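You operate a simulated robot arm through the tools that you are given. There is no shell and no other tool. Be economical: measure what you need, move in short steps, check, and stop when the job is done.

The job below is to be done with a simulated robot arm. You get a single attempt, and the scene is never put back.

TASK
Fetch the black cup from the top of the green-legged bench and set it on the near end of the carpeted bench. Fetch the grey ring and set it on the third shelf of rack 30 from the bottom. Open the bench drawer, take the black foot on the top of the green-legged bench and put it away in the inside of the bench drawer, then shut the drawer. Fetch the black sleeve from the top of the green-legged bench and set it on the clear end of the long table. Put the short tube from the top of the green-legged bench on the grey insert. Fetch the silver cone shade from the plywood board on rack 30 and set it on top of the black dome shade. Do these in any order.

Only the result counts: the job must be done as asked and must still hold three seconds after the hand-in. Knocking over, shifting, dropping, spilling or breaking anything else fails it.

THE ROBOT
A 7-joint arm with a two-finger parallel gripper on a trunk, on a base that drives. Base frame: it is fixed to the floor where the robot stands at the start and does not move with it; the origin is under the middle of the robot, x ahead of it, y to its left, z up; the surface under the hand at the start is at about z = 820. Readings come in mm, degrees, newtons and seconds.
With the tool pointing down near the work surface it reaches from about 340 to 740 mm from the robot's upright axis, wherever it stands. Its first joint turns from -143.0 to 143.0 degrees. Places, roughly: bench drawer [-2300, 1900, 700]; black cup (7x7x3 cm) [700, 0, 800]; black dome shade (28x28x12 cm) [700, -1000, 700]; black foot (4x4x3 cm) [400, 500, 800]; black sleeve (3x3x4 cm) [400, 600, 800]; clear end of the long table [600, 2900, 800]; grey insert (4x4x2 cm) [-3000, 1500, 800]; grey ring [500, 0, 750]; inside of the bench drawer [-2300, 1900, 700]; near end of the carpeted bench [-1300, 1600, 800]; short tube [500, 500, 750]; silver cone shade (22x22x15 cm) [600, -800, 800]; third shelf of rack 30 [700, -1100, 1300]. Payload 3 kg.
The TCP is the grasp point between the finger pads, 30 mm short of the fingertips. In the tool frame z runs along the fingers and y along their closing line. Largest opening 94 mm; finger width 28, thickness 10; the body of the gripper, 50 by 96 mm, starts 55 mm behind the TCP.
Orientation is told as [roll, pitch, yaw] about the base's x, y, z axes, in that order, counted from this pose: with the fingers straight down and closing along the base's y, the tool's x points along the base's -x, its y along +y and its z along -z.

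THE INTERFACE
- The arm moves only by the tool play_rows. Its argument "increments" is a list of rows, each a list of 7 numbers: the turn, a rotation vector about the tool's x, y, z in degrees, then the shift along the tool's x, y, z in mm, then the gripper command, from -1 (shut) to 1 (fully open), values between in proportion. In form: [[wx, wy, wz, x, y, z, claw], ...]. A call has 1 to 8 rows; each row shifts and turns the commanded pose from where the row before left it, along the tool's axes as they then stand. Each row takes 0.2 s and may step no farther than 50 mm and 8.6 degrees from the row before; otherwise, or with a gripper value out of range, the whole call is refused. A pose out of reach is approached as far as the arm can. The call stops where the force on the tool passes 40 N (or 10 N more than at its start, if that is more) or the arm is blocked; 0.2 s more then pass. Each finger travels about 45 mm/s and halts on what it meets, pressing with about 23 N; the grip force reading is that of the motor and also rises with nothing between the fingers. The clock runs only during rows and for 0.2 s after the last one: add rows that do not move to give the fingers time. The reply holds the time, the measured pose of the TCP, the force on the tool along the base axes, the opening and the grip force, in the units named above and with some noise, with the torque about the TCP (base axes, N m) and any sound that the robot's microphone picked up.
- Cameras (640 x 400 px; columns grow to the right, rows downward): "scene" is now at [29.9, 109.1, 1710.3]; the picture's right is [-0.50, -0.86, 0.00], its down [-0.77, 0.45, -0.45] and it looks along [0.38, -0.22, -0.90] (base axes); focal length 292 px, centre (320, 200). "wrist" rides on the gripper at [76, 14, -102] in the tool frame; the picture's right is [-0.18, 0.98, 0.00], its down [-0.75, -0.14, -0.64] and it looks along [-0.63, -0.12, 0.77] (tool axes); focal length 243 px, centre (320, 200). There is no depth. A picture from a camera that has moved, and an enlarged one, comes with that camera's place and axes in the base frame and with its lens.
- snapshot(camera): a new picture of that camera. No time passes.
- slide_trunk(by): slides the trunk up (or, below 0, down) by that many mm; the arm and the scene camera ride with it, the base frame stays. It gives what a move gives, with no picture.
- drive_base(legs): drives the robot by 1 to 6 legs, each [ahead, left, turn to the left] in mm, mm and degrees, along the robot's own axes; the way and the turn of a leg run together, so that a leg with both is an arc; at most 1500 mm and 180 degrees a leg. The arm and the cameras ride along, it lands a little off, and it stops where it bumps. It gives what a move gives.
- turn_head(pan, tilt): turns the head with the scene camera to pan (to the left, within 143 degrees either way) and tilt (down, from -29 to 69), counted from straight ahead of the robot. It gives what a move gives.
- enlarge(camera, box): a new picture of the part [left, top, right, bottom] of that camera's present view, enlarged. No time passes.
- close_job(): hands the job in; it is judged then, once.

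Go step by step. Nothing tells you exact positions but the pictures and the camera data: compare them with the known pose of the tool, close in by small moves and look again before you grip or let go. The budget is 207 turns and 200 pictures, counting those below and the enlarged ones. Unless the task says otherwise, let go and move clear before handing in.

The tools are called as a command line: name --pt "numbers of a row" for each row, then --argument value for the rest, lists and objects as JSON in quotes. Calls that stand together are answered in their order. play_rows: Moves the arm, as the interface text tells. Its arguments: {"type":"object","properties":{"increments":{"type":"array"}},"required":["increments"]} The other tools are called the same way: slide_trunk (by) slides the trunk up or down; drive_base (legs) drives the base; turn_head (pan, tilt) turns the head that bears the scene camera; snapshot (camera) takes a picture; enlarge (camera, box) takes an enlarged picture of a part of a camera's view; close_job () hands the job in.

At the start:

```text
clock: 0.0
tool_pos: [580.5, -84.0, 1093.6]
tool_rot: [0.0, 0.1, 0.0]
contact_force: [0.2, -0.1, 0.3]
ft_torque: [0.0, 0.0, 0.0]
finger_gap: 94.1
finger_force: 0.0
trunk travel left (down, up): [-175.0, 215.0]
robot x, y, heading: [-0.7, 6.3, -0.1]
head pan, tilt: [-30.1, 63.4]
```

scene: 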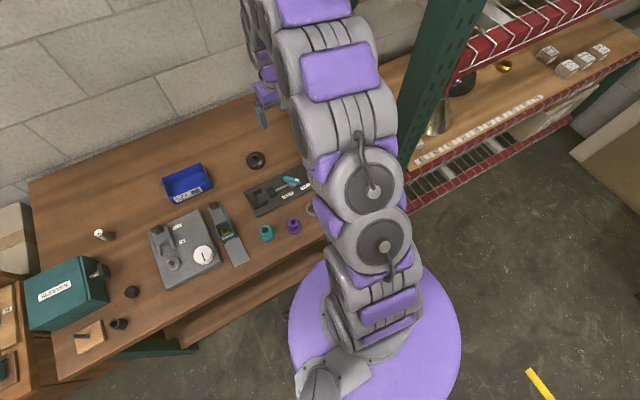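
wrist: 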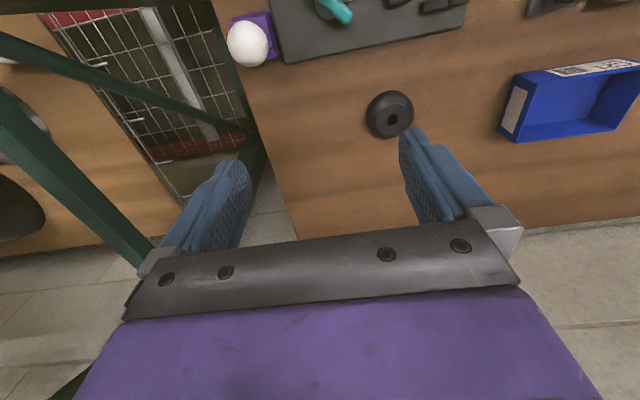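

The scene shows the green-legged bench ahead and to the left, and rack 30 to the right. I'll look around with the head first.

turn_head --pan 35 --tilt 50

snapshot --camera "scene"

turn_head --pan -60 --tilt 35

snapshot --camera "scene"

turn_head --pan 125 --tilt 25

snapshot --camera "scene"

turn_head --pan 80 --tilt 25

snapshot --camera "scene"

```text
clock: 1.4
tool_pos: [578.2, -83.4, 1095.4]
tool_rot: [0.0, 0.0, 0.0]
contact_force: [-0.6, 0.1, 0.0]
ft_torque: [0.05, 0.0, 0.02]
finger_gap: 94.0
finger_force: 0.1
trunk travel left (down, up): [-175.0, 215.0]
robot x, y, heading: [-0.1, -1.0, 0.1]
head pan, tilt: [35.0, 50.0]
```

```text
197 pictures are left
camera scene: at [38.8, 184.8, 1726.7], right [0.57, -0.82, 0.0], down [-0.63, -0.44, -0.64], along [0.52, 0.37, -0.77], focal length 292 px, centre (320, 200)
```

scene: 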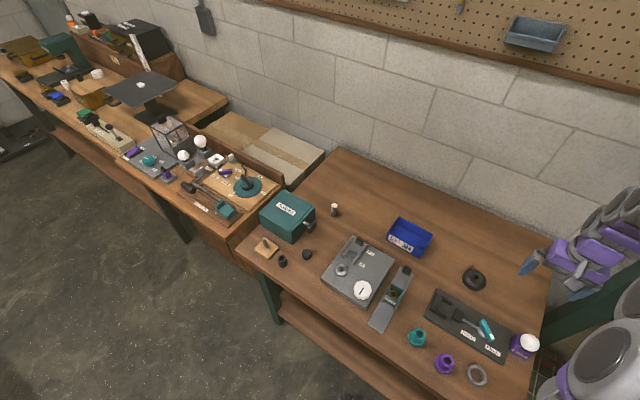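

```text
clock: 3.1
tool_pos: [578.0, -85.9, 1094.8]
tool_rot: [0.0, 0.0, 0.1]
contact_force: [0.1, 0.2, 0.7]
ft_torque: [0.0, -0.02, -0.01]
finger_gap: 94.0
finger_force: 0.0
trunk travel left (down, up): [-175.0, 215.0]
robot x, y, heading: [0.6, 4.6, -0.2]
head pan, tilt: [-60.0, 35.0]
```

```text
196 pictures are left
camera scene: at [19.9, 64.3, 1748.5], right [-0.87, -0.5, 0.0], down [-0.29, 0.5, -0.82], along [0.41, -0.71, -0.57], focal length 292 px, centre (320, 200)
```

scene: 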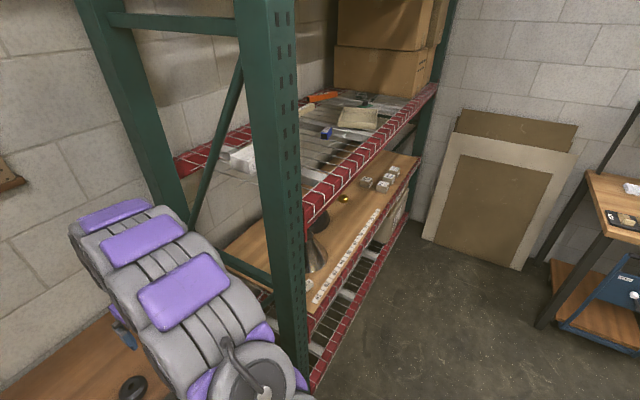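

```text
clock: 5.8
tool_pos: [577.4, -84.4, 1095.8]
tool_rot: [0.0, -0.1, 0.0]
contact_force: [-0.2, -0.5, -0.5]
ft_torque: [-0.02, 0.02, 0.01]
finger_gap: 93.7
finger_force: 0.0
trunk travel left (down, up): [-175.0, 215.0]
robot x, y, heading: [-2.0, 4.1, 0.1]
head pan, tilt: [125.0, 25.0]
```

```text
195 pictures are left
camera scene: at [-77.1, 216.2, 1764.5], right [0.82, 0.57, 0.0], down [0.24, -0.35, -0.91], along [-0.52, 0.74, -0.42], focal length 292 px, centre (320, 200)
```

scene: 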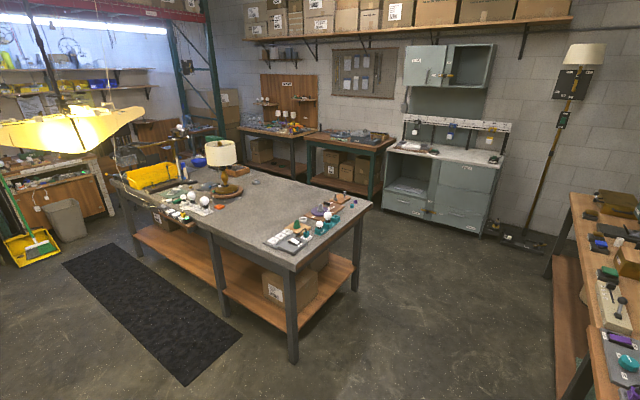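

```text
clock: 6.9
tool_pos: [578.6, -84.5, 1093.3]
tool_rot: [0.0, 0.0, -0.1]
contact_force: [0.5, 0.5, -0.5]
ft_torque: [0.01, 0.04, -0.01]
finger_gap: 94.0
finger_force: 0.0
trunk travel left (down, up): [-175.0, 215.0]
robot x, y, heading: [-3.6, 0.7, 0.0]
head pan, tilt: [80.0, 25.0]
```

```text
194 pictures are left
camera scene: at [-8.3, 231.5, 1764.3], right [0.98, -0.17, 0.0], down [-0.08, -0.42, -0.91], along [0.16, 0.89, -0.42], focal length 292 px, centre (320, 200)
```

scene: 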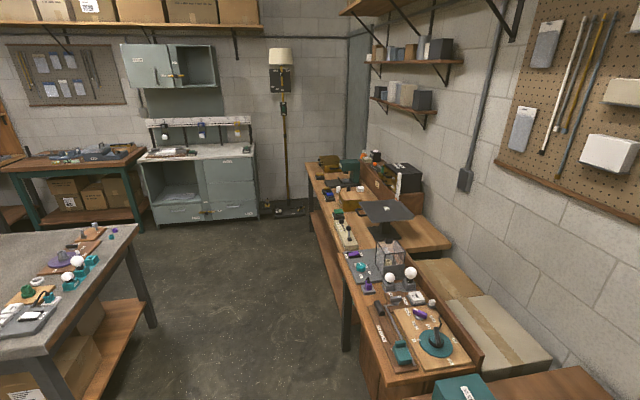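

The carpeted bench stands in the middle of the room. I'll look more closely at the pick-up bench.

turn_head --pan 20 --tilt 60

snapshot --camera "scene"

enlarge --camera "scene" --box '[100, 100, 360, 262]'

enlarge --camera "scene" --box '[340, 140, 600, 302]'

```text
clock: 8.2
tool_pos: [578.0, -84.2, 1094.8]
tool_rot: [-0.1, -0.1, 0.1]
contact_force: [0.2, 0.4, -0.2]
ft_torque: [-0.02, 0.01, 0.03]
finger_gap: 94.0
finger_force: 0.1
trunk travel left (down, up): [-175.0, 215.0]
robot x, y, heading: [0.9, -0.0, -0.0]
head pan, tilt: [20.0, 60.0]
```

```text
193 pictures are left
camera scene: at [38.4, 163.6, 1714.1], right [0.34, -0.94, 0.0], down [-0.81, -0.3, -0.5], along [0.47, 0.17, -0.87], focal length 292 px, centre (320, 200)
```

scene: 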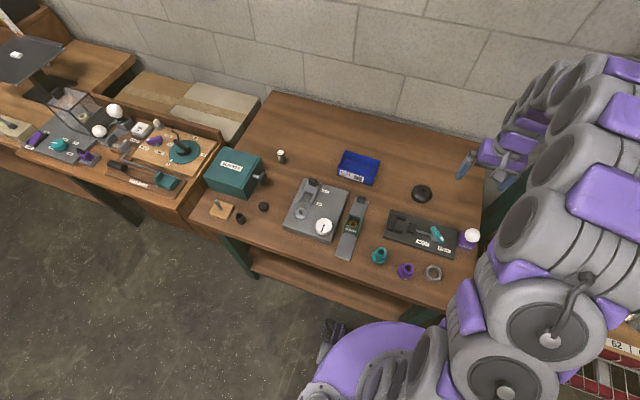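

```text
2.46 times, centred on (230, 181) of scene
camera zoom: at [38.4, 163.6, 1714.1], right [0.34, -0.94, 0.0], down [-0.81, -0.3, -0.5], along [0.47, 0.17, -0.87], focal length 718 px, centre (542, 247)
```

zoom: 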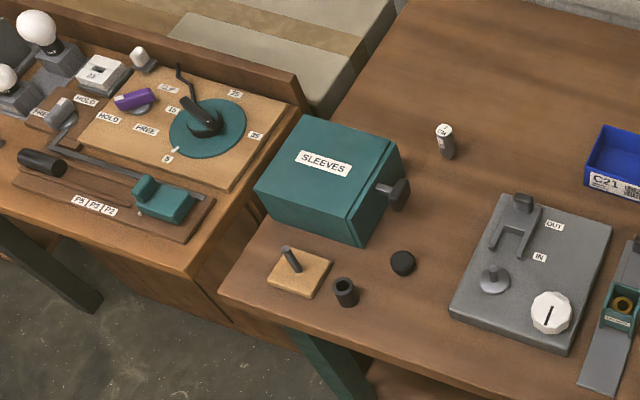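

```text
2.46 times, centred on (470, 221) of scene
camera zoom: at [38.4, 163.6, 1714.1], right [0.34, -0.94, 0.0], down [-0.81, -0.3, -0.5], along [0.47, 0.17, -0.87], focal length 718 px, centre (-49, 148)
```

zoom: 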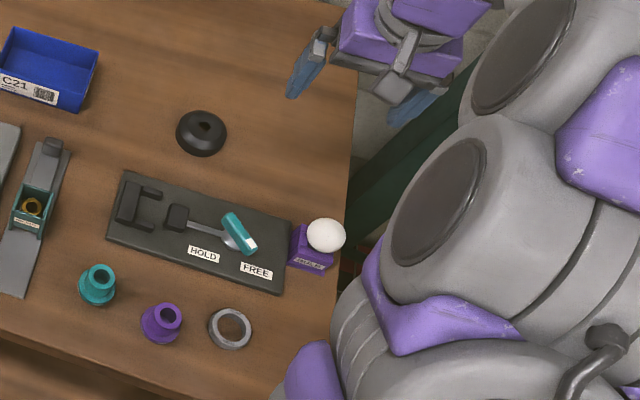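

I place the sleeve near (355,563), the foot near (423,510) and a labelled cylinder near (634,536). I'll enlarge to tell which item is which.

enlarge --camera "scene" --box '[200, 140, 296, 230]'

enlarge --camera "scene" --box '[280, 160, 376, 256]'

enlarge --camera "scene" --box '[365, 180, 490, 290]'

turn_head --pan 125 --tilt 20

enlarge --camera "scene" --box '[80, 130, 400, 330]'

enlarge --camera "scene" --box '[160, 100, 320, 200]'

```text
4.44 times, centred on (248, 185) of scene
camera zoom: at [38.4, 163.6, 1714.1], right [0.34, -0.94, 0.0], down [-0.81, -0.3, -0.5], along [0.47, 0.17, -0.87], focal length 1296 px, centre (640, 267)
```

zoom: 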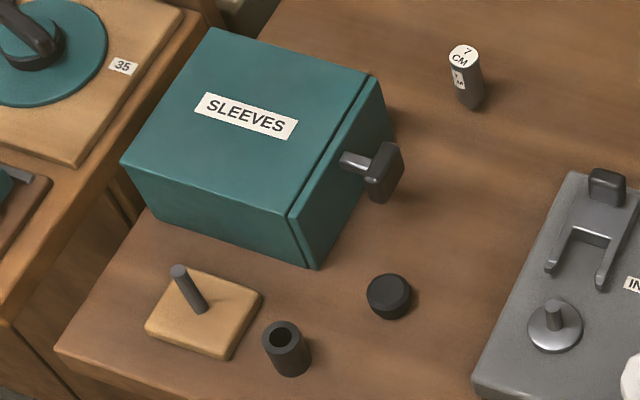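

```text
4.17 times, centred on (328, 208) of scene
camera zoom: at [38.4, 163.6, 1714.1], right [0.34, -0.94, 0.0], down [-0.81, -0.3, -0.5], along [0.47, 0.17, -0.87], focal length 1215 px, centre (287, 167)
```

zoom: 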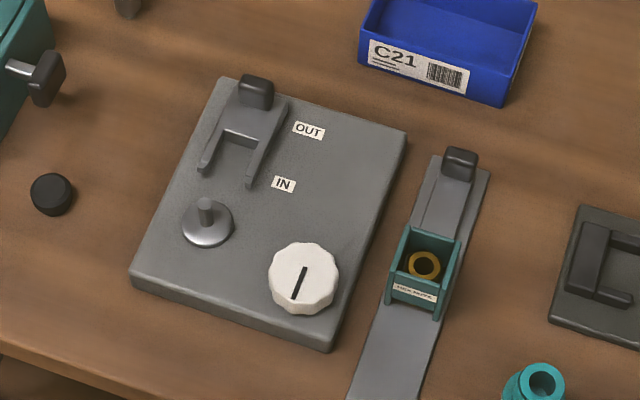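

```text
3.64 times, centred on (428, 235) of scene
camera zoom: at [38.4, 163.6, 1714.1], right [0.34, -0.94, 0.0], down [-0.81, -0.3, -0.5], along [0.47, 0.17, -0.87], focal length 1061 px, centre (-71, 73)
```

zoom: 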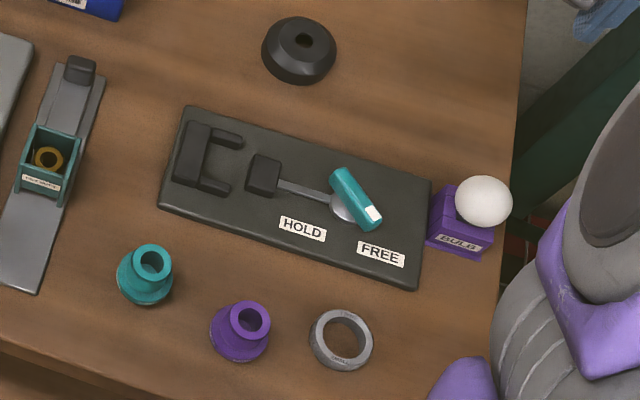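

```text
clock: 10.1
tool_pos: [578.2, -85.9, 1094.6]
tool_rot: [0.0, 0.0, 0.0]
contact_force: [0.4, -0.1, 0.0]
ft_torque: [-0.03, 0.02, 0.01]
finger_gap: 93.9
finger_force: 0.1
trunk travel left (down, up): [-175.0, 215.0]
robot x, y, heading: [6.1, 0.6, -0.0]
head pan, tilt: [125.0, 20.0]
```

```text
2.00 times, centred on (240, 230) of scene
camera zoom: at [-77.6, 217.1, 1772.5], right [0.82, 0.57, 0.0], down [0.19, -0.28, -0.94], along [-0.54, 0.77, -0.34], focal length 583 px, centre (480, 140)
```

zoom: 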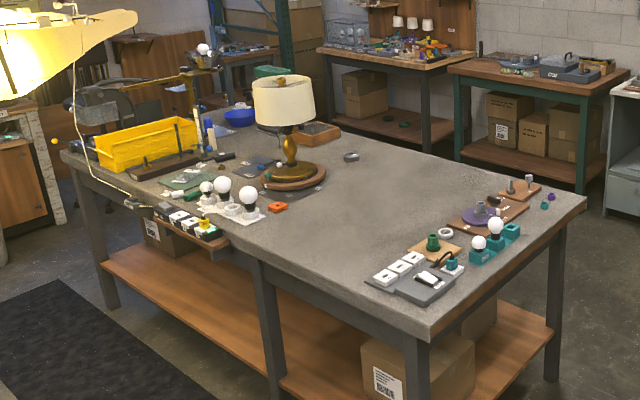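

```text
4.00 times, centred on (240, 150) of scene
camera zoom: at [-77.6, 217.1, 1772.5], right [0.82, 0.57, 0.0], down [0.19, -0.28, -0.94], along [-0.54, 0.77, -0.34], focal length 1167 px, centre (640, 400)
```

zoom: 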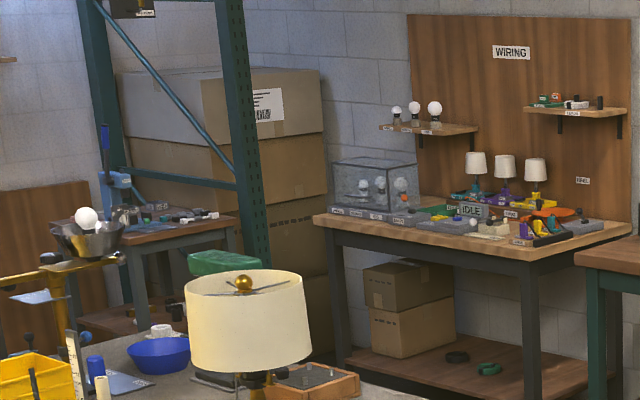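

The tube is the cylinder marked "7 CM" at about (634,536). The cup is the round black piece with the hole, and the ring is at about (395,-77). I'll start with the ring and move above it.

play_rows --pt "0 0 0 46 2 38 0.6" --pt "0 0 0 46 2 38 0.6" --pt "0 0 0 46 2 38 0.6" --pt "0 0 0 45 2 38 0.6" --pt "0 0 0 0 0 0 0.6" --pt "0 0 0 0 0 0 0.6"

snapshot --camera "wrist"

turn_head --pan 0 --tilt 65

snapshot --camera "scene"

```text
refused: row 1 steps farther than a row can; nothing moved
```

```text
185 pictures are left
camera wrist: at [503.1, -69.9, 1197.8], right [0.18, 0.98, 0.0], down [0.75, -0.14, 0.64], along [0.63, -0.12, -0.77], focal length 243 px, centre (320, 200)
```

wrist: 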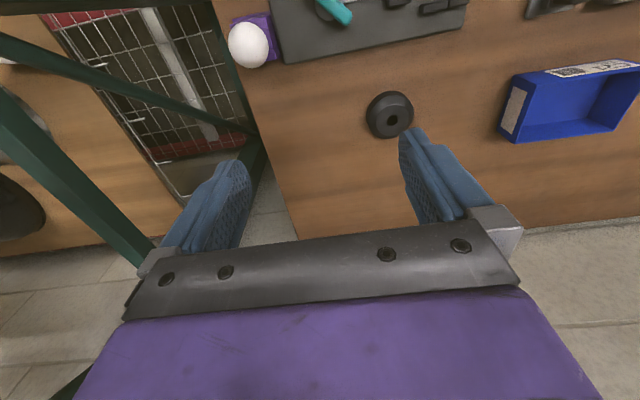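

```text
clock: 12.1
tool_pos: [576.9, -84.1, 1094.2]
tool_rot: [0.1, 0.0, 0.0]
contact_force: [-0.1, 0.0, -0.5]
ft_torque: [0.02, -0.02, 0.0]
finger_gap: 94.0
finger_force: 0.0
trunk travel left (down, up): [-175.0, 215.0]
robot x, y, heading: [-3.3, 1.6, -0.3]
head pan, tilt: [0.0, 65.0]
```

```text
184 pictures are left
camera scene: at [36.4, 140.7, 1708.6], right [0.0, -1.0, 0.0], down [-0.91, 0.0, -0.42], along [0.42, 0.0, -0.91], focal length 292 px, centre (320, 200)
```

scene: 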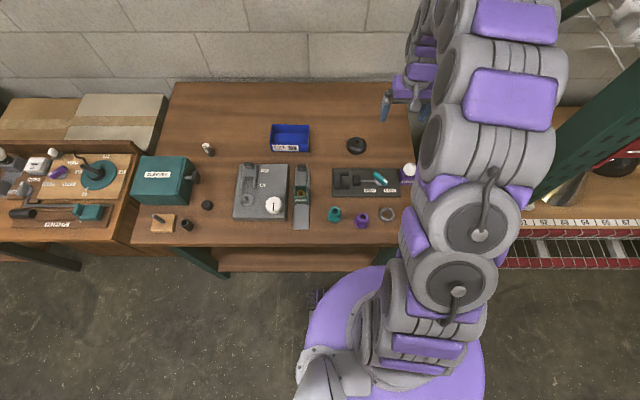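

The total step length is limited, so I'll use smaller steps.

play_rows --pt "0 0 0 36.5 1.5 30 0.6" --pt "0 0 0 36.5 1.5 30 0.6" --pt "0 0 0 36.5 1.5 30 0.6" --pt "0 0 0 36.5 1.5 30 0.6" --pt "0 0 0 36.5 1.5 30 0.6" --pt "0 0 0 0 0 0 0.6"

snapshot --camera "wrist"

snapshot --camera "scene"

```text
clock: 13.5
tool_pos: [395.8, -77.6, 943.1]
tool_rot: [0.0, 0.0, 0.1]
contact_force: [0.6, 1.0, 0.2]
ft_torque: [0.0, 0.01, 0.01]
finger_gap: 75.1
finger_force: 0.0
trunk travel left (down, up): [-175.0, 215.0]
robot x, y, heading: [1.0, -1.0, 0.2]
head pan, tilt: [0.0, 65.0]
```

```text
183 pictures are left
camera wrist: at [320.6, -62.6, 1046.8], right [0.18, 0.98, 0.0], down [0.75, -0.14, 0.64], along [0.63, -0.12, -0.77], focal length 243 px, centre (320, 200)
```

wrist: 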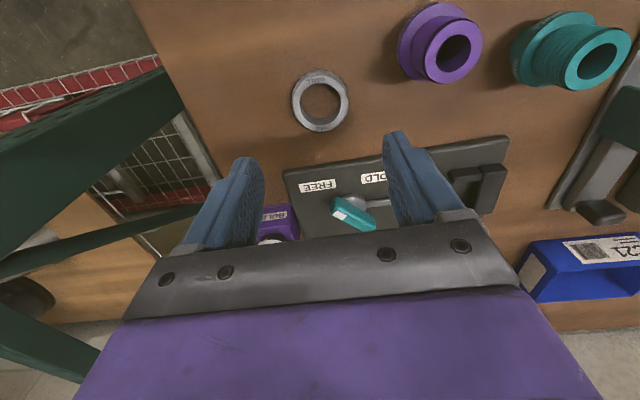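

```text
182 pictures are left
camera scene: at [35.6, 140.5, 1708.6], right [0.0, -1.0, 0.0], down [-0.91, 0.0, -0.42], along [0.42, 0.0, -0.91], focal length 292 px, centre (320, 200)
```

scene: 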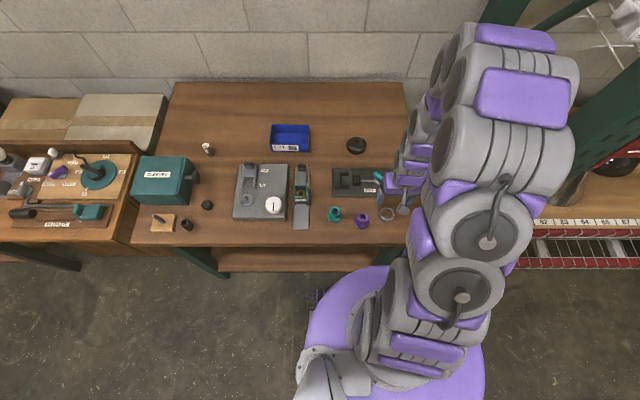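

The ring is centred near (389,-77) and is about 50 mm wide. I'll descend straddling it.

play_rows --pt "0 0 0 7 0 40 0.6" --pt "0 0 0 0 0 40 0.6" --pt "0 0 0 0 0 5 0.6" --pt "0 0 0 0 0 0 0.6"

snapshot --camera "wrist"

enlarge --camera "scene" --box '[340, 160, 440, 240]'

```text
clock: 14.5
tool_pos: [387.9, -78.6, 858.8]
tool_rot: [0.0, -0.1, 0.0]
contact_force: [-0.7, 0.6, -0.3]
ft_torque: [0.02, 0.0, 0.01]
finger_gap: 75.3
finger_force: 0.1
trunk travel left (down, up): [-175.0, 215.0]
robot x, y, heading: [1.7, -1.0, 0.0]
head pan, tilt: [0.0, 65.0]
```

```text
181 pictures are left
camera wrist: at [313.2, -63.8, 962.2], right [0.18, 0.98, 0.0], down [0.75, -0.14, 0.64], along [0.63, -0.12, -0.77], focal length 243 px, centre (320, 200)
```

wrist: 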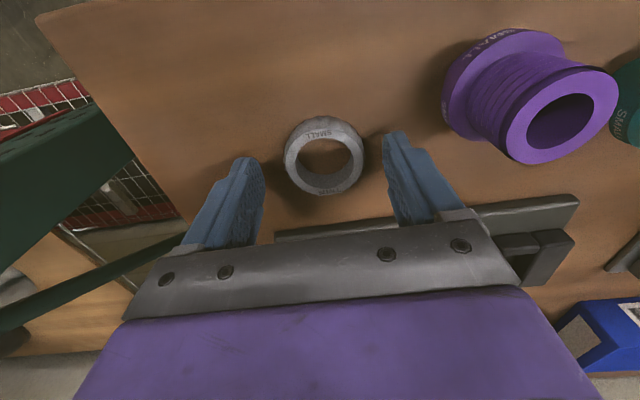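

```text
5.00 times, centred on (390, 200) of scene
camera zoom: at [36.0, 140.2, 1708.6], right [0.0, -1.0, 0.0], down [-0.91, 0.0, -0.42], along [0.42, 0.0, -0.91], focal length 1458 px, centre (-30, 200)
```

zoom: 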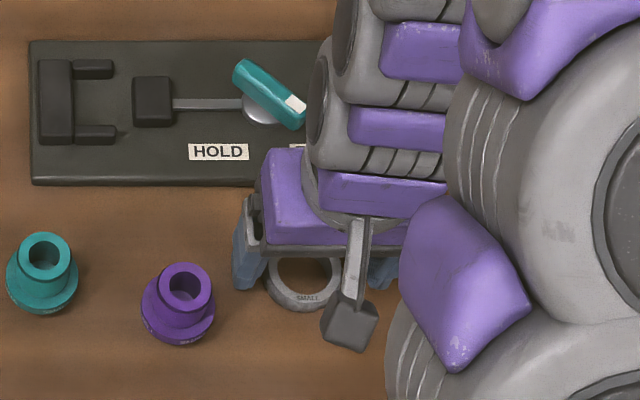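

The ring's top is near z 830, and the fingertips are at about the same height. I'll go down a little more and close.

play_rows --pt "0 0 0 0 2 6 0.6" --pt "0 0 0 0 0 4 0.6" --pt "0 0 0 0 0 0 0.6"

snapshot --camera "wrist"

```text
clock: 15.3
tool_pos: [388.6, -76.4, 850.3]
tool_rot: [0.0, -0.2, 0.1]
contact_force: [0.9, -1.1, 14.5]
ft_torque: [0.33, 0.18, 0.14]
finger_gap: 75.1
finger_force: 0.0
trunk travel left (down, up): [-175.0, 215.0]
robot x, y, heading: [1.0, -2.0, -0.0]
head pan, tilt: [0.0, 65.0]
```

```text
179 pictures are left
camera wrist: at [313.3, -61.4, 953.0], right [0.18, 0.98, 0.0], down [0.75, -0.14, 0.64], along [0.63, -0.12, -0.77], focal length 243 px, centre (320, 200)
```

wrist: 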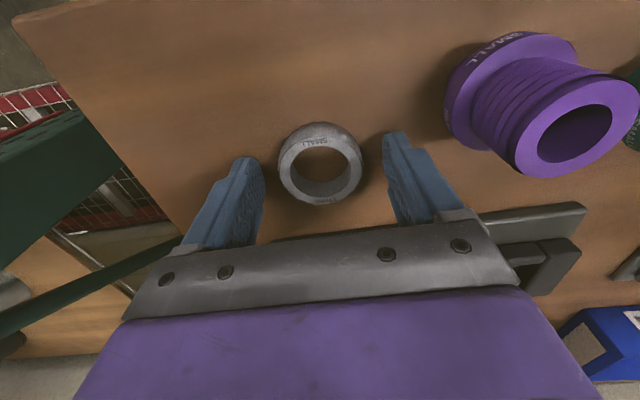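

The fingertips touched the surface at z 820. I'll back off 2 mm and close.

play_rows --pt "0 0 0 0 0 -3 0.6" --pt "0 0 0 0 0 0 0.2" --pt "0 0 0 0 0 0 -0.2" --pt "0 0 0 0 0 0 -0.4" --pt "0 0 0 0 0 0 -0.4" --pt "0 0 0 0 0 0 -0.4" --pt "0 0 0 0 0 0 -0.4"

play_rows --pt "0 0 0 0 0 -40 -0.4" --pt "0 0 0 0 0 -40 -0.4" --pt "0 0 0 0 0 -40 -0.4" --pt "0 0 0 0 0 -40 -0.4" --pt "0 0 0 0 0 0 -0.4"

snapshot --camera "wrist"

```text
clock: 16.9
tool_pos: [389.1, -74.6, 851.5]
tool_rot: [0.0, -0.1, 0.0]
contact_force: [-0.8, 0.8, -0.4]
ft_torque: [0.02, 0.02, 0.02]
finger_gap: 49.0
finger_force: 23.0
trunk travel left (down, up): [-175.0, 215.0]
robot x, y, heading: [-0.5, 1.1, 0.2]
head pan, tilt: [0.0, 65.0]
```

```text
clock: 18.1
tool_pos: [389.8, -74.4, 1010.3]
tool_rot: [0.0, 0.1, 0.0]
contact_force: [0.1, 0.9, 0.2]
ft_torque: [0.01, 0.01, 0.03]
finger_gap: 49.0
finger_force: 23.2
trunk travel left (down, up): [-175.0, 215.0]
robot x, y, heading: [-1.1, -1.8, 0.0]
head pan, tilt: [0.0, 65.0]
```

```text
178 pictures are left
camera wrist: at [314.5, -60.6, 1114.1], right [0.18, 0.98, 0.0], down [0.75, -0.14, 0.64], along [0.63, -0.12, -0.77], focal length 243 px, centre (320, 200)
```

wrist: 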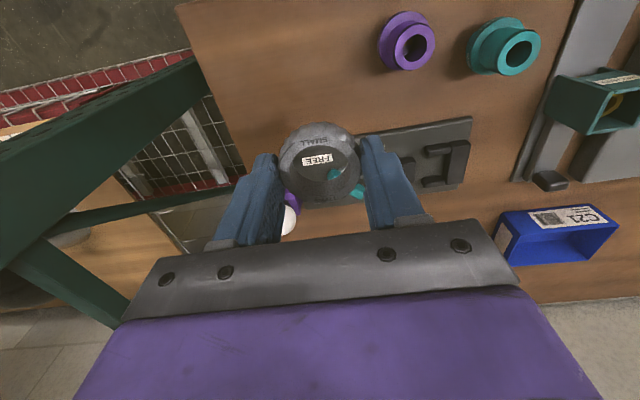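

The ring is held with a gap of 49 mm. I'll back off and drive to face rack 30, then look at the shelves.

drive_base --legs '[[-350, 0, 0], [0, -950, 0]]'

slide_trunk --by 215

turn_head --pan 10 --tilt 30

snapshot --camera "scene"

turn_head --pan -30 --tilt 30

snapshot --camera "scene"

```text
clock: 24.9
tool_pos: [41.1, -1030.5, 1010.7]
tool_rot: [0.0, 0.0, -0.3]
contact_force: [-0.8, -0.6, 0.5]
ft_torque: [0.0, -0.01, 0.02]
finger_gap: 49.0
finger_force: 23.5
trunk travel left (down, up): [-175.0, 215.0]
robot x, y, heading: [-344.0, -957.6, -0.4]
head pan, tilt: [0.0, 65.0]
```

```text
clock: 27.2
tool_pos: [40.2, -1031.4, 1226.9]
tool_rot: [0.0, -0.1, -0.3]
contact_force: [0.1, -1.1, 0.5]
ft_torque: [0.0, 0.0, 0.02]
finger_gap: 48.7
finger_force: 23.7
trunk travel left (down, up): [-390.0, 0.0]
robot x, y, heading: [-343.5, -952.9, -0.3]
head pan, tilt: [0.0, 65.0]
```

```text
clock: 28.2
tool_pos: [40.1, -1031.1, 1226.6]
tool_rot: [0.1, -0.2, -0.2]
contact_force: [-0.4, 0.1, -1.7]
ft_torque: [0.01, 0.0, 0.0]
finger_gap: 48.8
finger_force: 22.6
trunk travel left (down, up): [-390.0, 0.0]
robot x, y, heading: [-348.3, -959.4, -0.3]
head pan, tilt: [10.0, 30.0]
```

```text
177 pictures are left
camera scene: at [-282.5, -798.0, 1971.1], right [0.17, -0.99, 0.0], down [-0.5, -0.08, -0.86], along [0.85, 0.15, -0.5], focal length 292 px, centre (320, 200)
```

scene: 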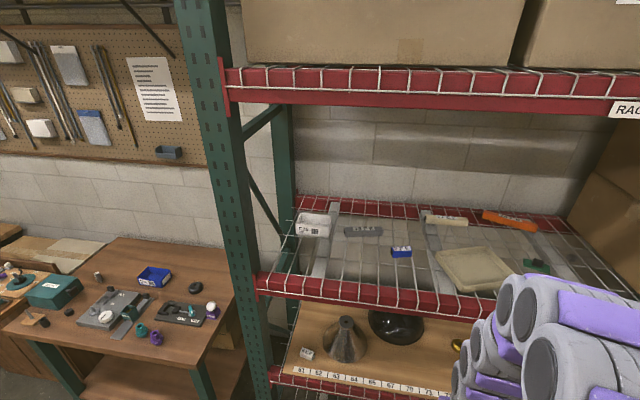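

```text
clock: 29.3
tool_pos: [41.1, -1031.2, 1226.2]
tool_rot: [0.0, -0.1, -0.3]
contact_force: [0.1, 0.9, -0.2]
ft_torque: [0.01, 0.02, 0.02]
finger_gap: 49.1
finger_force: 23.2
trunk travel left (down, up): [-390.0, 0.0]
robot x, y, heading: [-349.0, -955.1, -0.3]
head pan, tilt: [-30.0, 30.0]
```

```text
176 pictures are left
camera scene: at [-293.6, -858.9, 1971.2], right [-0.5, -0.86, 0.0], down [-0.43, 0.25, -0.87], along [0.75, -0.44, -0.5], focal length 292 px, centre (320, 200)
```

scene: 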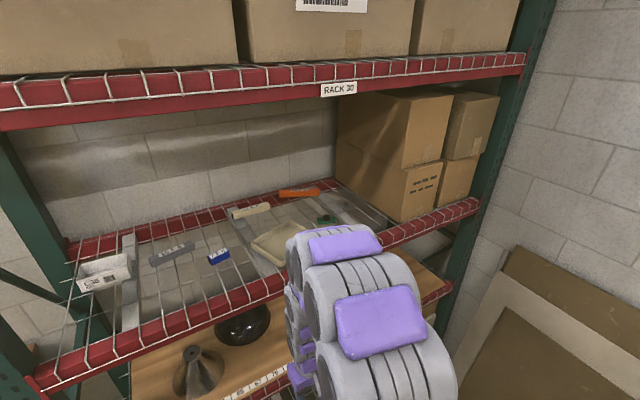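

Rack 30's third shelf is the wire deck below the boxes. I'll zoom in on the wire spacing and the free spots.

enlarge --camera "scene" --box '[60, 200, 300, 350]'

turn_head --pan 5 --tilt 40

enlarge --camera "scene" --box '[260, 120, 500, 270]'

enlarge --camera "scene" --box '[240, 210, 520, 400]'

```text
2.67 times, centred on (180, 275) of scene
camera zoom: at [-293.6, -858.9, 1971.2], right [-0.5, -0.86, 0.0], down [-0.43, 0.25, -0.87], along [0.75, -0.44, -0.5], focal length 778 px, centre (693, 0)
```

zoom: 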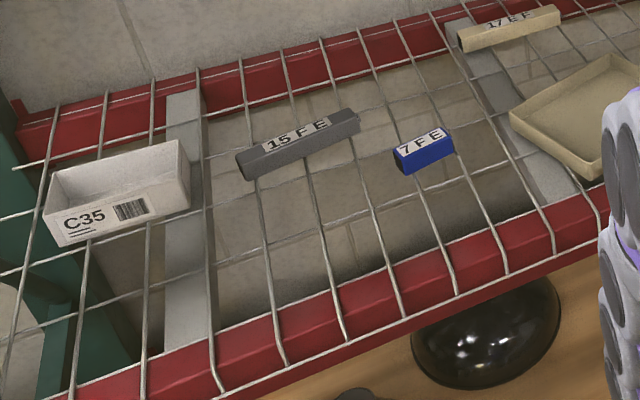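

```text
clock: 30.3
tool_pos: [40.5, -1030.4, 1226.3]
tool_rot: [0.0, -0.1, -0.3]
contact_force: [-0.4, -0.5, -0.6]
ft_torque: [-0.02, -0.06, 0.01]
finger_gap: 49.1
finger_force: 22.6
trunk travel left (down, up): [-390.0, 0.0]
robot x, y, heading: [-344.9, -955.0, -0.2]
head pan, tilt: [5.0, 40.0]
```

```text
2.67 times, centred on (380, 195) of scene
camera zoom: at [-287.0, -806.4, 1955.9], right [0.08, -1.0, 0.0], down [-0.64, -0.05, -0.77], along [0.76, 0.06, -0.64], focal length 778 px, centre (160, 213)
```

zoom: 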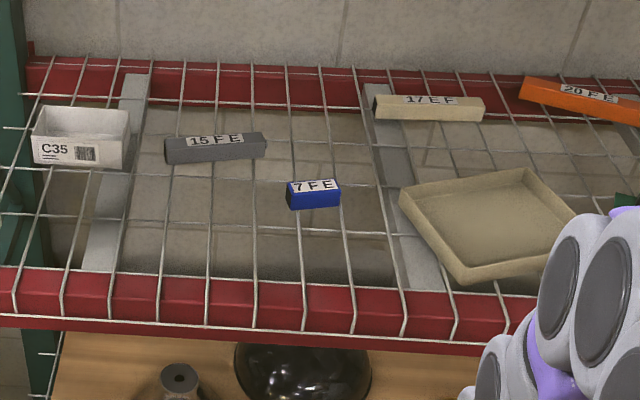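

```text
2.11 times, centred on (380, 305) of scene
camera zoom: at [-287.0, -806.4, 1955.9], right [0.08, -1.0, 0.0], down [-0.64, -0.05, -0.77], along [0.76, 0.06, -0.64], focal length 614 px, centre (194, -21)
```

zoom: 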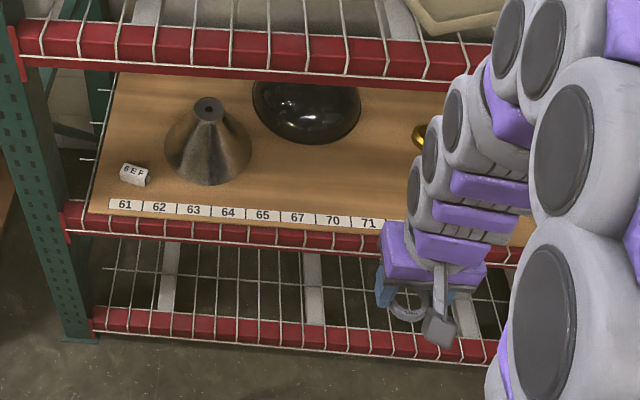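

The wires run about 57 mm apart, so the ring must sit centred on a crossing of two wires. I'll zoom in to find one near the front.

enlarge --camera "scene" --box '[300, 180, 380, 230]'

enlarge --camera "scene" --box '[270, 150, 430, 250]'

```text
8.00 times, centred on (340, 205) of scene
camera zoom: at [-287.0, -806.4, 1955.9], right [0.08, -1.0, 0.0], down [-0.64, -0.05, -0.77], along [0.76, 0.06, -0.64], focal length 2334 px, centre (160, 160)
```

zoom: 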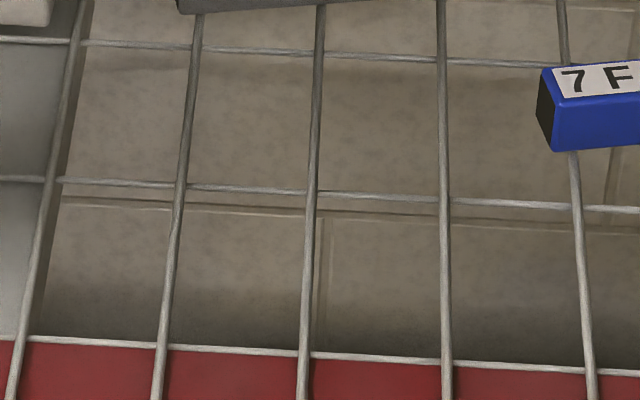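

```text
4.00 times, centred on (350, 200) of scene
camera zoom: at [-287.0, -806.4, 1955.9], right [0.08, -1.0, 0.0], down [-0.64, -0.05, -0.77], along [0.76, 0.06, -0.64], focal length 1167 px, centre (200, 200)
```

zoom: 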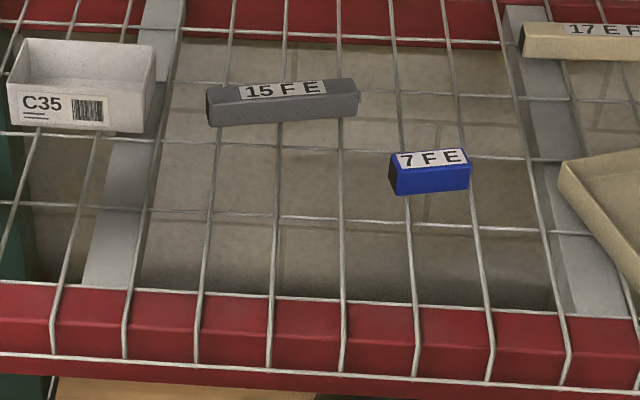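

I have a crossing at about (476,-808), assuming the shelf is near z 1300. I'll raise the tool and drive closer.

play_rows --pt "0 0 0 0 0 -49 -0.4" --pt "0 0 0 0 0 -49 -0.4" --pt "0 0 0 0 0 -49 -0.4" --pt "0 0 0 0 0 -48 -0.4" --pt "0 0 0 0 0 0 -0.4"

drive_base --legs '[[0, 150, 0], [240, 0, 0]]'

snapshot --camera "wrist"

snapshot --camera "scene"

```text
clock: 31.5
tool_pos: [41.8, -1031.6, 1425.3]
tool_rot: [0.0, 0.0, -0.2]
contact_force: [-0.6, -0.7, -0.4]
ft_torque: [0.0, -0.01, -0.03]
finger_gap: 49.0
finger_force: 23.1
trunk travel left (down, up): [-390.0, 0.0]
robot x, y, heading: [-348.8, -957.1, -0.1]
head pan, tilt: [5.0, 40.0]
```

```text
clock: 34.3
tool_pos: [286.7, -844.7, 1425.3]
tool_rot: [-1.4, -0.1, 0.3]
contact_force: [-0.1, 0.3, -0.3]
ft_torque: [0.03, 0.04, 0.05]
finger_gap: 48.5
finger_force: 23.2
trunk travel left (down, up): [-390.0, 0.0]
robot x, y, heading: [-102.7, -804.2, -0.0]
head pan, tilt: [5.0, 40.0]
```

```text
170 pictures are left
camera wrist: at [211.9, -828.1, 1528.6], right [0.18, 0.98, -0.02], down [0.75, -0.12, 0.65], along [0.63, -0.13, -0.76], focal length 243 px, centre (320, 200)
```

wrist: 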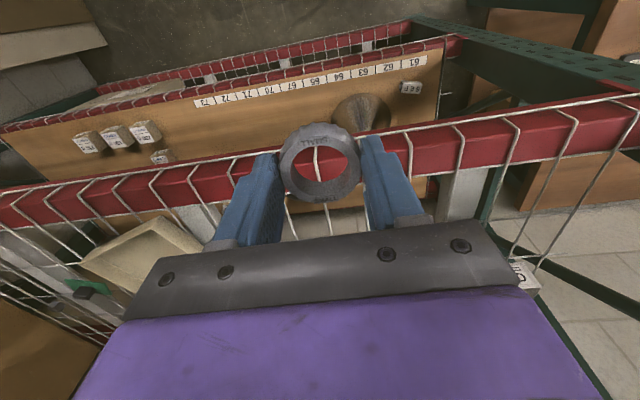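

```text
169 pictures are left
camera scene: at [-42.7, -590.4, 1949.7], right [0.09, -1.0, 0.03], down [-0.64, -0.08, -0.76], along [0.76, 0.05, -0.65], focal length 292 px, centre (320, 200)
```

scene: 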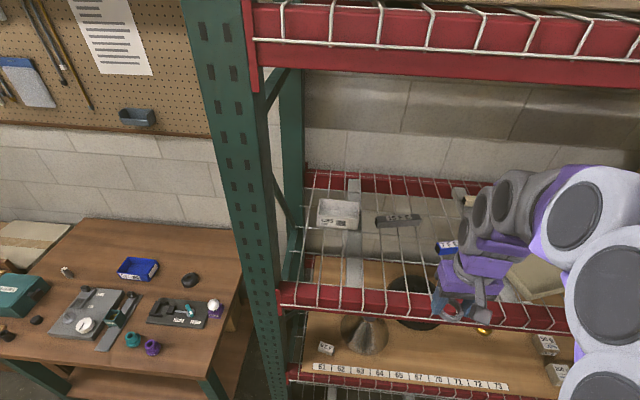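

The body seems to be swaying after the drive. I'll wait a moment and check again.

play_rows --pt "0 0 0 0 0 0 -0.4" --pt "0 0 0 0 0 0 -0.4" --pt "0 0 0 0 0 0 -0.4" --pt "0 0 0 0 0 0 -0.4" --pt "0 0 0 0 0 0 -0.4" --pt "0 0 0 0 0 0 -0.4"

snapshot --camera "scene"

```text
clock: 35.7
tool_pos: [286.1, -907.4, 1423.3]
tool_rot: [0.9, 0.0, 0.0]
contact_force: [0.7, -0.5, 0.4]
ft_torque: [-0.1, -0.04, 0.0]
finger_gap: 49.1
finger_force: 23.2
trunk travel left (down, up): [-390.0, 0.0]
robot x, y, heading: [-100.2, -803.6, -0.1]
head pan, tilt: [5.0, 40.0]
```

```text
168 pictures are left
camera scene: at [-43.4, -700.7, 1958.6], right [0.08, -1.0, -0.02], down [-0.64, -0.04, -0.77], along [0.76, 0.08, -0.64], focal length 292 px, centre (320, 200)
```

scene: 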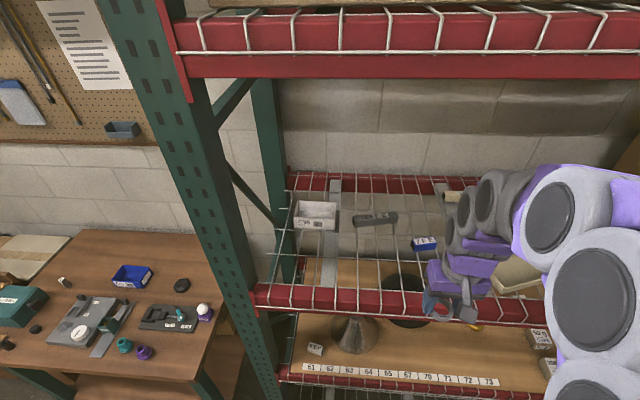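

It is still swaying, so I'll wait longer.

play_rows --pt "0 0 0 0 0 0 -0.4" --pt "0 0 0 0 0 0 -0.4" --pt "0 0 0 0 0 0 -0.4" --pt "0 0 0 0 0 0 -0.4" --pt "0 0 0 0 0 0 -0.4" --pt "0 0 0 0 0 0 -0.4" --pt "0 0 0 0 0 0 -0.4" --pt "0 0 0 0 0 0 -0.4"

play_rows --pt "0 0 0 0 0 0 -0.4" --pt "0 0 0 0 0 0 -0.4" --pt "0 0 0 0 0 0 -0.4" --pt "0 0 0 0 0 0 -0.4" --pt "0 0 0 0 0 0 -0.4" --pt "0 0 0 0 0 0 -0.4" --pt "0 0 0 0 0 0 -0.4" --pt "0 0 0 0 0 0 -0.4"

play_rows --pt "0 0 0 0 0 0 -0.4"

snapshot --camera "wrist"

```text
clock: 37.5
tool_pos: [285.8, -908.4, 1423.3]
tool_rot: [1.1, -0.1, 0.1]
contact_force: [0.3, -0.4, -0.1]
ft_torque: [-0.06, -0.02, -0.02]
finger_gap: 48.9
finger_force: 22.8
trunk travel left (down, up): [-390.0, 0.0]
robot x, y, heading: [-101.4, -803.8, 0.0]
head pan, tilt: [5.0, 40.0]
```

```text
clock: 39.3
tool_pos: [286.3, -908.2, 1422.6]
tool_rot: [1.0, -0.1, 0.1]
contact_force: [-0.4, 0.2, 0.0]
ft_torque: [-0.05, -0.01, 0.01]
finger_gap: 48.8
finger_force: 22.7
trunk travel left (down, up): [-390.0, 0.0]
robot x, y, heading: [-103.2, -805.4, 0.1]
head pan, tilt: [5.0, 40.0]
```

```text
clock: 39.9
tool_pos: [286.3, -911.7, 1421.9]
tool_rot: [1.5, -0.2, 0.2]
contact_force: [-1.0, 0.1, -0.6]
ft_torque: [0.01, -0.03, 0.0]
finger_gap: 48.8
finger_force: 23.1
trunk travel left (down, up): [-390.0, 0.0]
robot x, y, heading: [-103.1, -796.1, 0.0]
head pan, tilt: [5.0, 40.0]
stopped in row 1: the arm was blocked; the commanded pose is now the measured one
```

```text
167 pictures are left
camera wrist: at [210.1, -900.2, 1526.0], right [0.18, 0.98, 0.02], down [0.75, -0.16, 0.64], along [0.63, -0.1, -0.77], focal length 243 px, centre (320, 200)
```

wrist: 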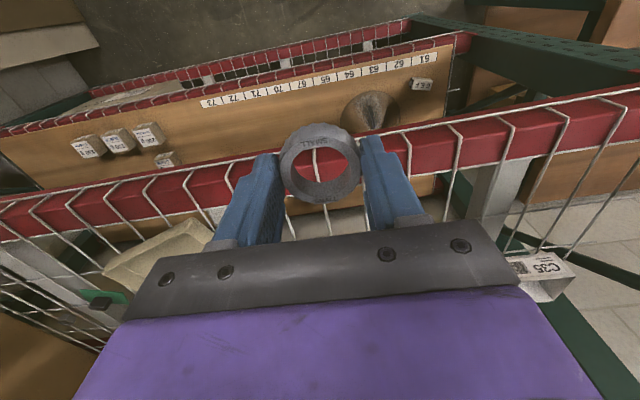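

The robot is leaning about 1° and the arm reports blocked, so some link may be touching. I'll back off a little and recheck.

drive_base --legs '[[-150, 0, 0]]'

play_rows --pt "0 0 0 0 0 0 -0.4" --pt "0 0 0 0 0 0 -0.4" --pt "0 0 0 0 0 0 -0.4" --pt "0 0 0 0 0 0 -0.4" --pt "0 0 0 0 0 0 -0.4" --pt "0 0 0 0 0 0 -0.4" --pt "0 0 0 0 0 0 -0.4" --pt "0 0 0 0 0 0 -0.4"

turn_head --pan -40 --tilt 40

snapshot --camera "scene"

```text
clock: 41.2
tool_pos: [137.0, -876.3, 1424.6]
tool_rot: [0.2, -0.3, 0.5]
contact_force: [-0.3, -0.3, -0.5]
ft_torque: [-0.02, 0.02, 0.02]
finger_gap: 49.0
finger_force: 23.4
trunk travel left (down, up): [-390.0, 0.0]
robot x, y, heading: [-251.3, -792.2, -0.5]
head pan, tilt: [5.0, 40.0]
```

```text
clock: 43.0
tool_pos: [135.3, -870.4, 1426.3]
tool_rot: [0.0, -0.3, 0.6]
contact_force: [0.4, 1.1, 0.7]
ft_torque: [-0.01, 0.03, 0.0]
finger_gap: 49.1
finger_force: 22.7
trunk travel left (down, up): [-390.0, 0.0]
robot x, y, heading: [-250.1, -790.8, -0.1]
head pan, tilt: [5.0, 40.0]
```

```text
clock: 44.2
tool_pos: [135.4, -865.3, 1426.2]
tool_rot: [-0.2, -0.2, 0.5]
contact_force: [0.7, 0.5, -0.3]
ft_torque: [-0.01, 0.03, 0.0]
finger_gap: 48.9
finger_force: 22.7
trunk travel left (down, up): [-390.0, 0.0]
robot x, y, heading: [-251.7, -789.8, -0.4]
head pan, tilt: [-40.0, 40.0]
```

```text
166 pictures are left
camera scene: at [-211.7, -687.0, 1955.0], right [-0.64, -0.76, 0.01], down [-0.49, 0.41, -0.77], along [0.58, -0.5, -0.64], focal length 292 px, centre (320, 200)
```

scene: 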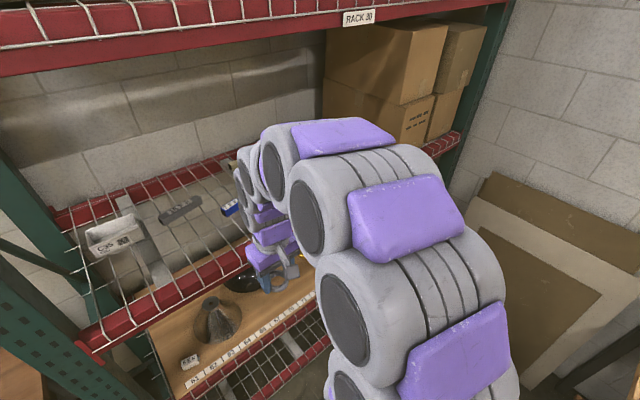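

Nothing is touching, so this looks like slow sway from moving with the trunk high. I'll let it settle.

play_rows --pt "0 0 0 0 0 0 -0.4" --pt "0 0 0 0 0 0 -0.4" --pt "0 0 0 0 0 0 -0.4" --pt "0 0 0 0 0 0 -0.4" --pt "0 0 0 0 0 0 -0.4" --pt "0 0 0 0 0 0 -0.4" --pt "0 0 0 0 0 0 -0.4" --pt "0 0 0 0 0 0 -0.4"

play_rows --pt "0 0 0 0 0 0 -0.4" --pt "0 0 0 0 0 0 -0.4" --pt "0 0 0 0 0 0 -0.4" --pt "0 0 0 0 0 0 -0.4" --pt "0 0 0 0 0 0 -0.4" --pt "0 0 0 0 0 0 -0.4" --pt "0 0 0 0 0 0 -0.4" --pt "0 0 0 0 0 0 -0.4"

```text
clock: 46.0
tool_pos: [135.2, -870.7, 1424.9]
tool_rot: [0.0, -0.3, 0.4]
contact_force: [0.0, 0.8, -0.1]
ft_torque: [-0.02, -0.01, 0.02]
finger_gap: 48.9
finger_force: 22.6
trunk travel left (down, up): [-390.0, 0.0]
robot x, y, heading: [-251.5, -794.1, -0.4]
head pan, tilt: [-40.0, 40.0]
```

```text
clock: 47.8
tool_pos: [135.4, -876.0, 1425.9]
tool_rot: [0.2, -0.2, 0.4]
contact_force: [0.3, 0.6, 0.4]
ft_torque: [0.01, 0.0, 0.01]
finger_gap: 48.9
finger_force: 23.0
trunk travel left (down, up): [-390.0, 0.0]
robot x, y, heading: [-250.8, -794.8, -0.3]
head pan, tilt: [-40.0, 40.0]
```

The sway is down to a few millimetres. I'll stay further back and stretch the arm so the elbow stays low, starting with a partial extension.

play_rows --pt "0 0 0 -35 8 6 -0.4" --pt "0 0 0 -35 8 6 -0.4" --pt "0 0 0 -35 8 6 -0.4" --pt "0 0 0 -35 8 6 -0.4" --pt "0 0 0 0 0 0 -0.4" --pt "0 0 0 0 0 0 -0.4"

drive_base --legs '[[60, 0, 0]]'

play_rows --pt "0 0 0 0 0 0 -0.4" --pt "0 0 0 0 0 0 -0.4" --pt "0 0 0 0 0 0 -0.4" --pt "0 0 0 0 0 0 -0.4" --pt "0 0 0 0 0 0 -0.4" --pt "0 0 0 0 0 0 -0.4" --pt "0 0 0 0 0 0 -0.4" --pt "0 0 0 0 0 0 -0.4"

snapshot --camera "scene"

snapshot --camera "wrist"

```text
clock: 49.2
tool_pos: [277.6, -848.6, 1399.2]
tool_rot: [0.4, -0.3, 0.3]
contact_force: [-0.5, -0.6, -0.1]
ft_torque: [0.05, 0.0, 0.01]
finger_gap: 48.8
finger_force: 22.9
trunk travel left (down, up): [-390.0, 0.0]
robot x, y, heading: [-252.6, -796.2, -0.4]
head pan, tilt: [-40.0, 40.0]
```

```text
clock: 50.1
tool_pos: [338.6, -848.3, 1400.0]
tool_rot: [0.4, -0.2, 0.2]
contact_force: [0.5, 0.5, -0.4]
ft_torque: [0.04, 0.04, 0.01]
finger_gap: 49.0
finger_force: 23.9
trunk travel left (down, up): [-390.0, 0.0]
robot x, y, heading: [-191.2, -798.8, -0.2]
head pan, tilt: [-40.0, 40.0]
```

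```text
clock: 51.9
tool_pos: [336.7, -847.6, 1400.1]
tool_rot: [0.2, -0.2, 0.3]
contact_force: [-0.4, -1.1, 0.5]
ft_torque: [-0.01, 0.04, -0.02]
finger_gap: 49.0
finger_force: 23.2
trunk travel left (down, up): [-390.0, 0.0]
robot x, y, heading: [-192.6, -791.8, -0.2]
head pan, tilt: [-40.0, 40.0]
```

```text
165 pictures are left
camera scene: at [-150.2, -707.9, 1955.9], right [-0.65, -0.76, 0.0], down [-0.49, 0.42, -0.77], along [0.58, -0.49, -0.64], focal length 292 px, centre (320, 200)
```

scene: 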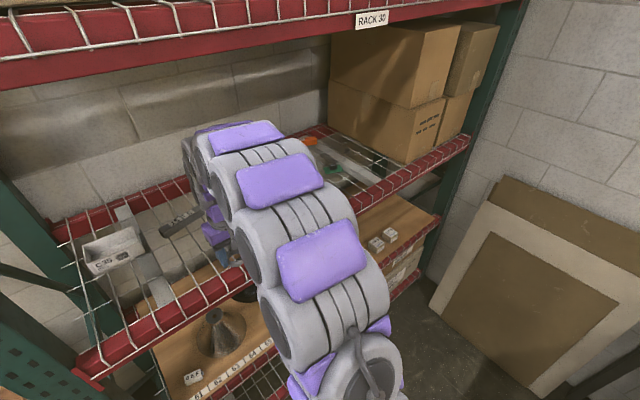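

```text
164 pictures are left
camera wrist: at [260.7, -833.9, 1503.0], right [0.18, 0.98, 0.01], down [0.75, -0.14, 0.64], along [0.63, -0.11, -0.77], focal length 243 px, centre (320, 200)
```

wrist: 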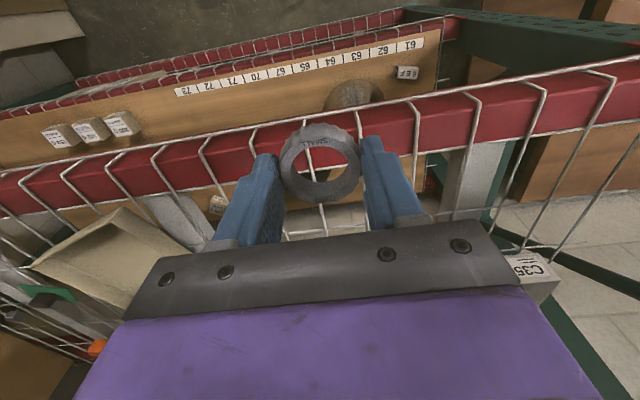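

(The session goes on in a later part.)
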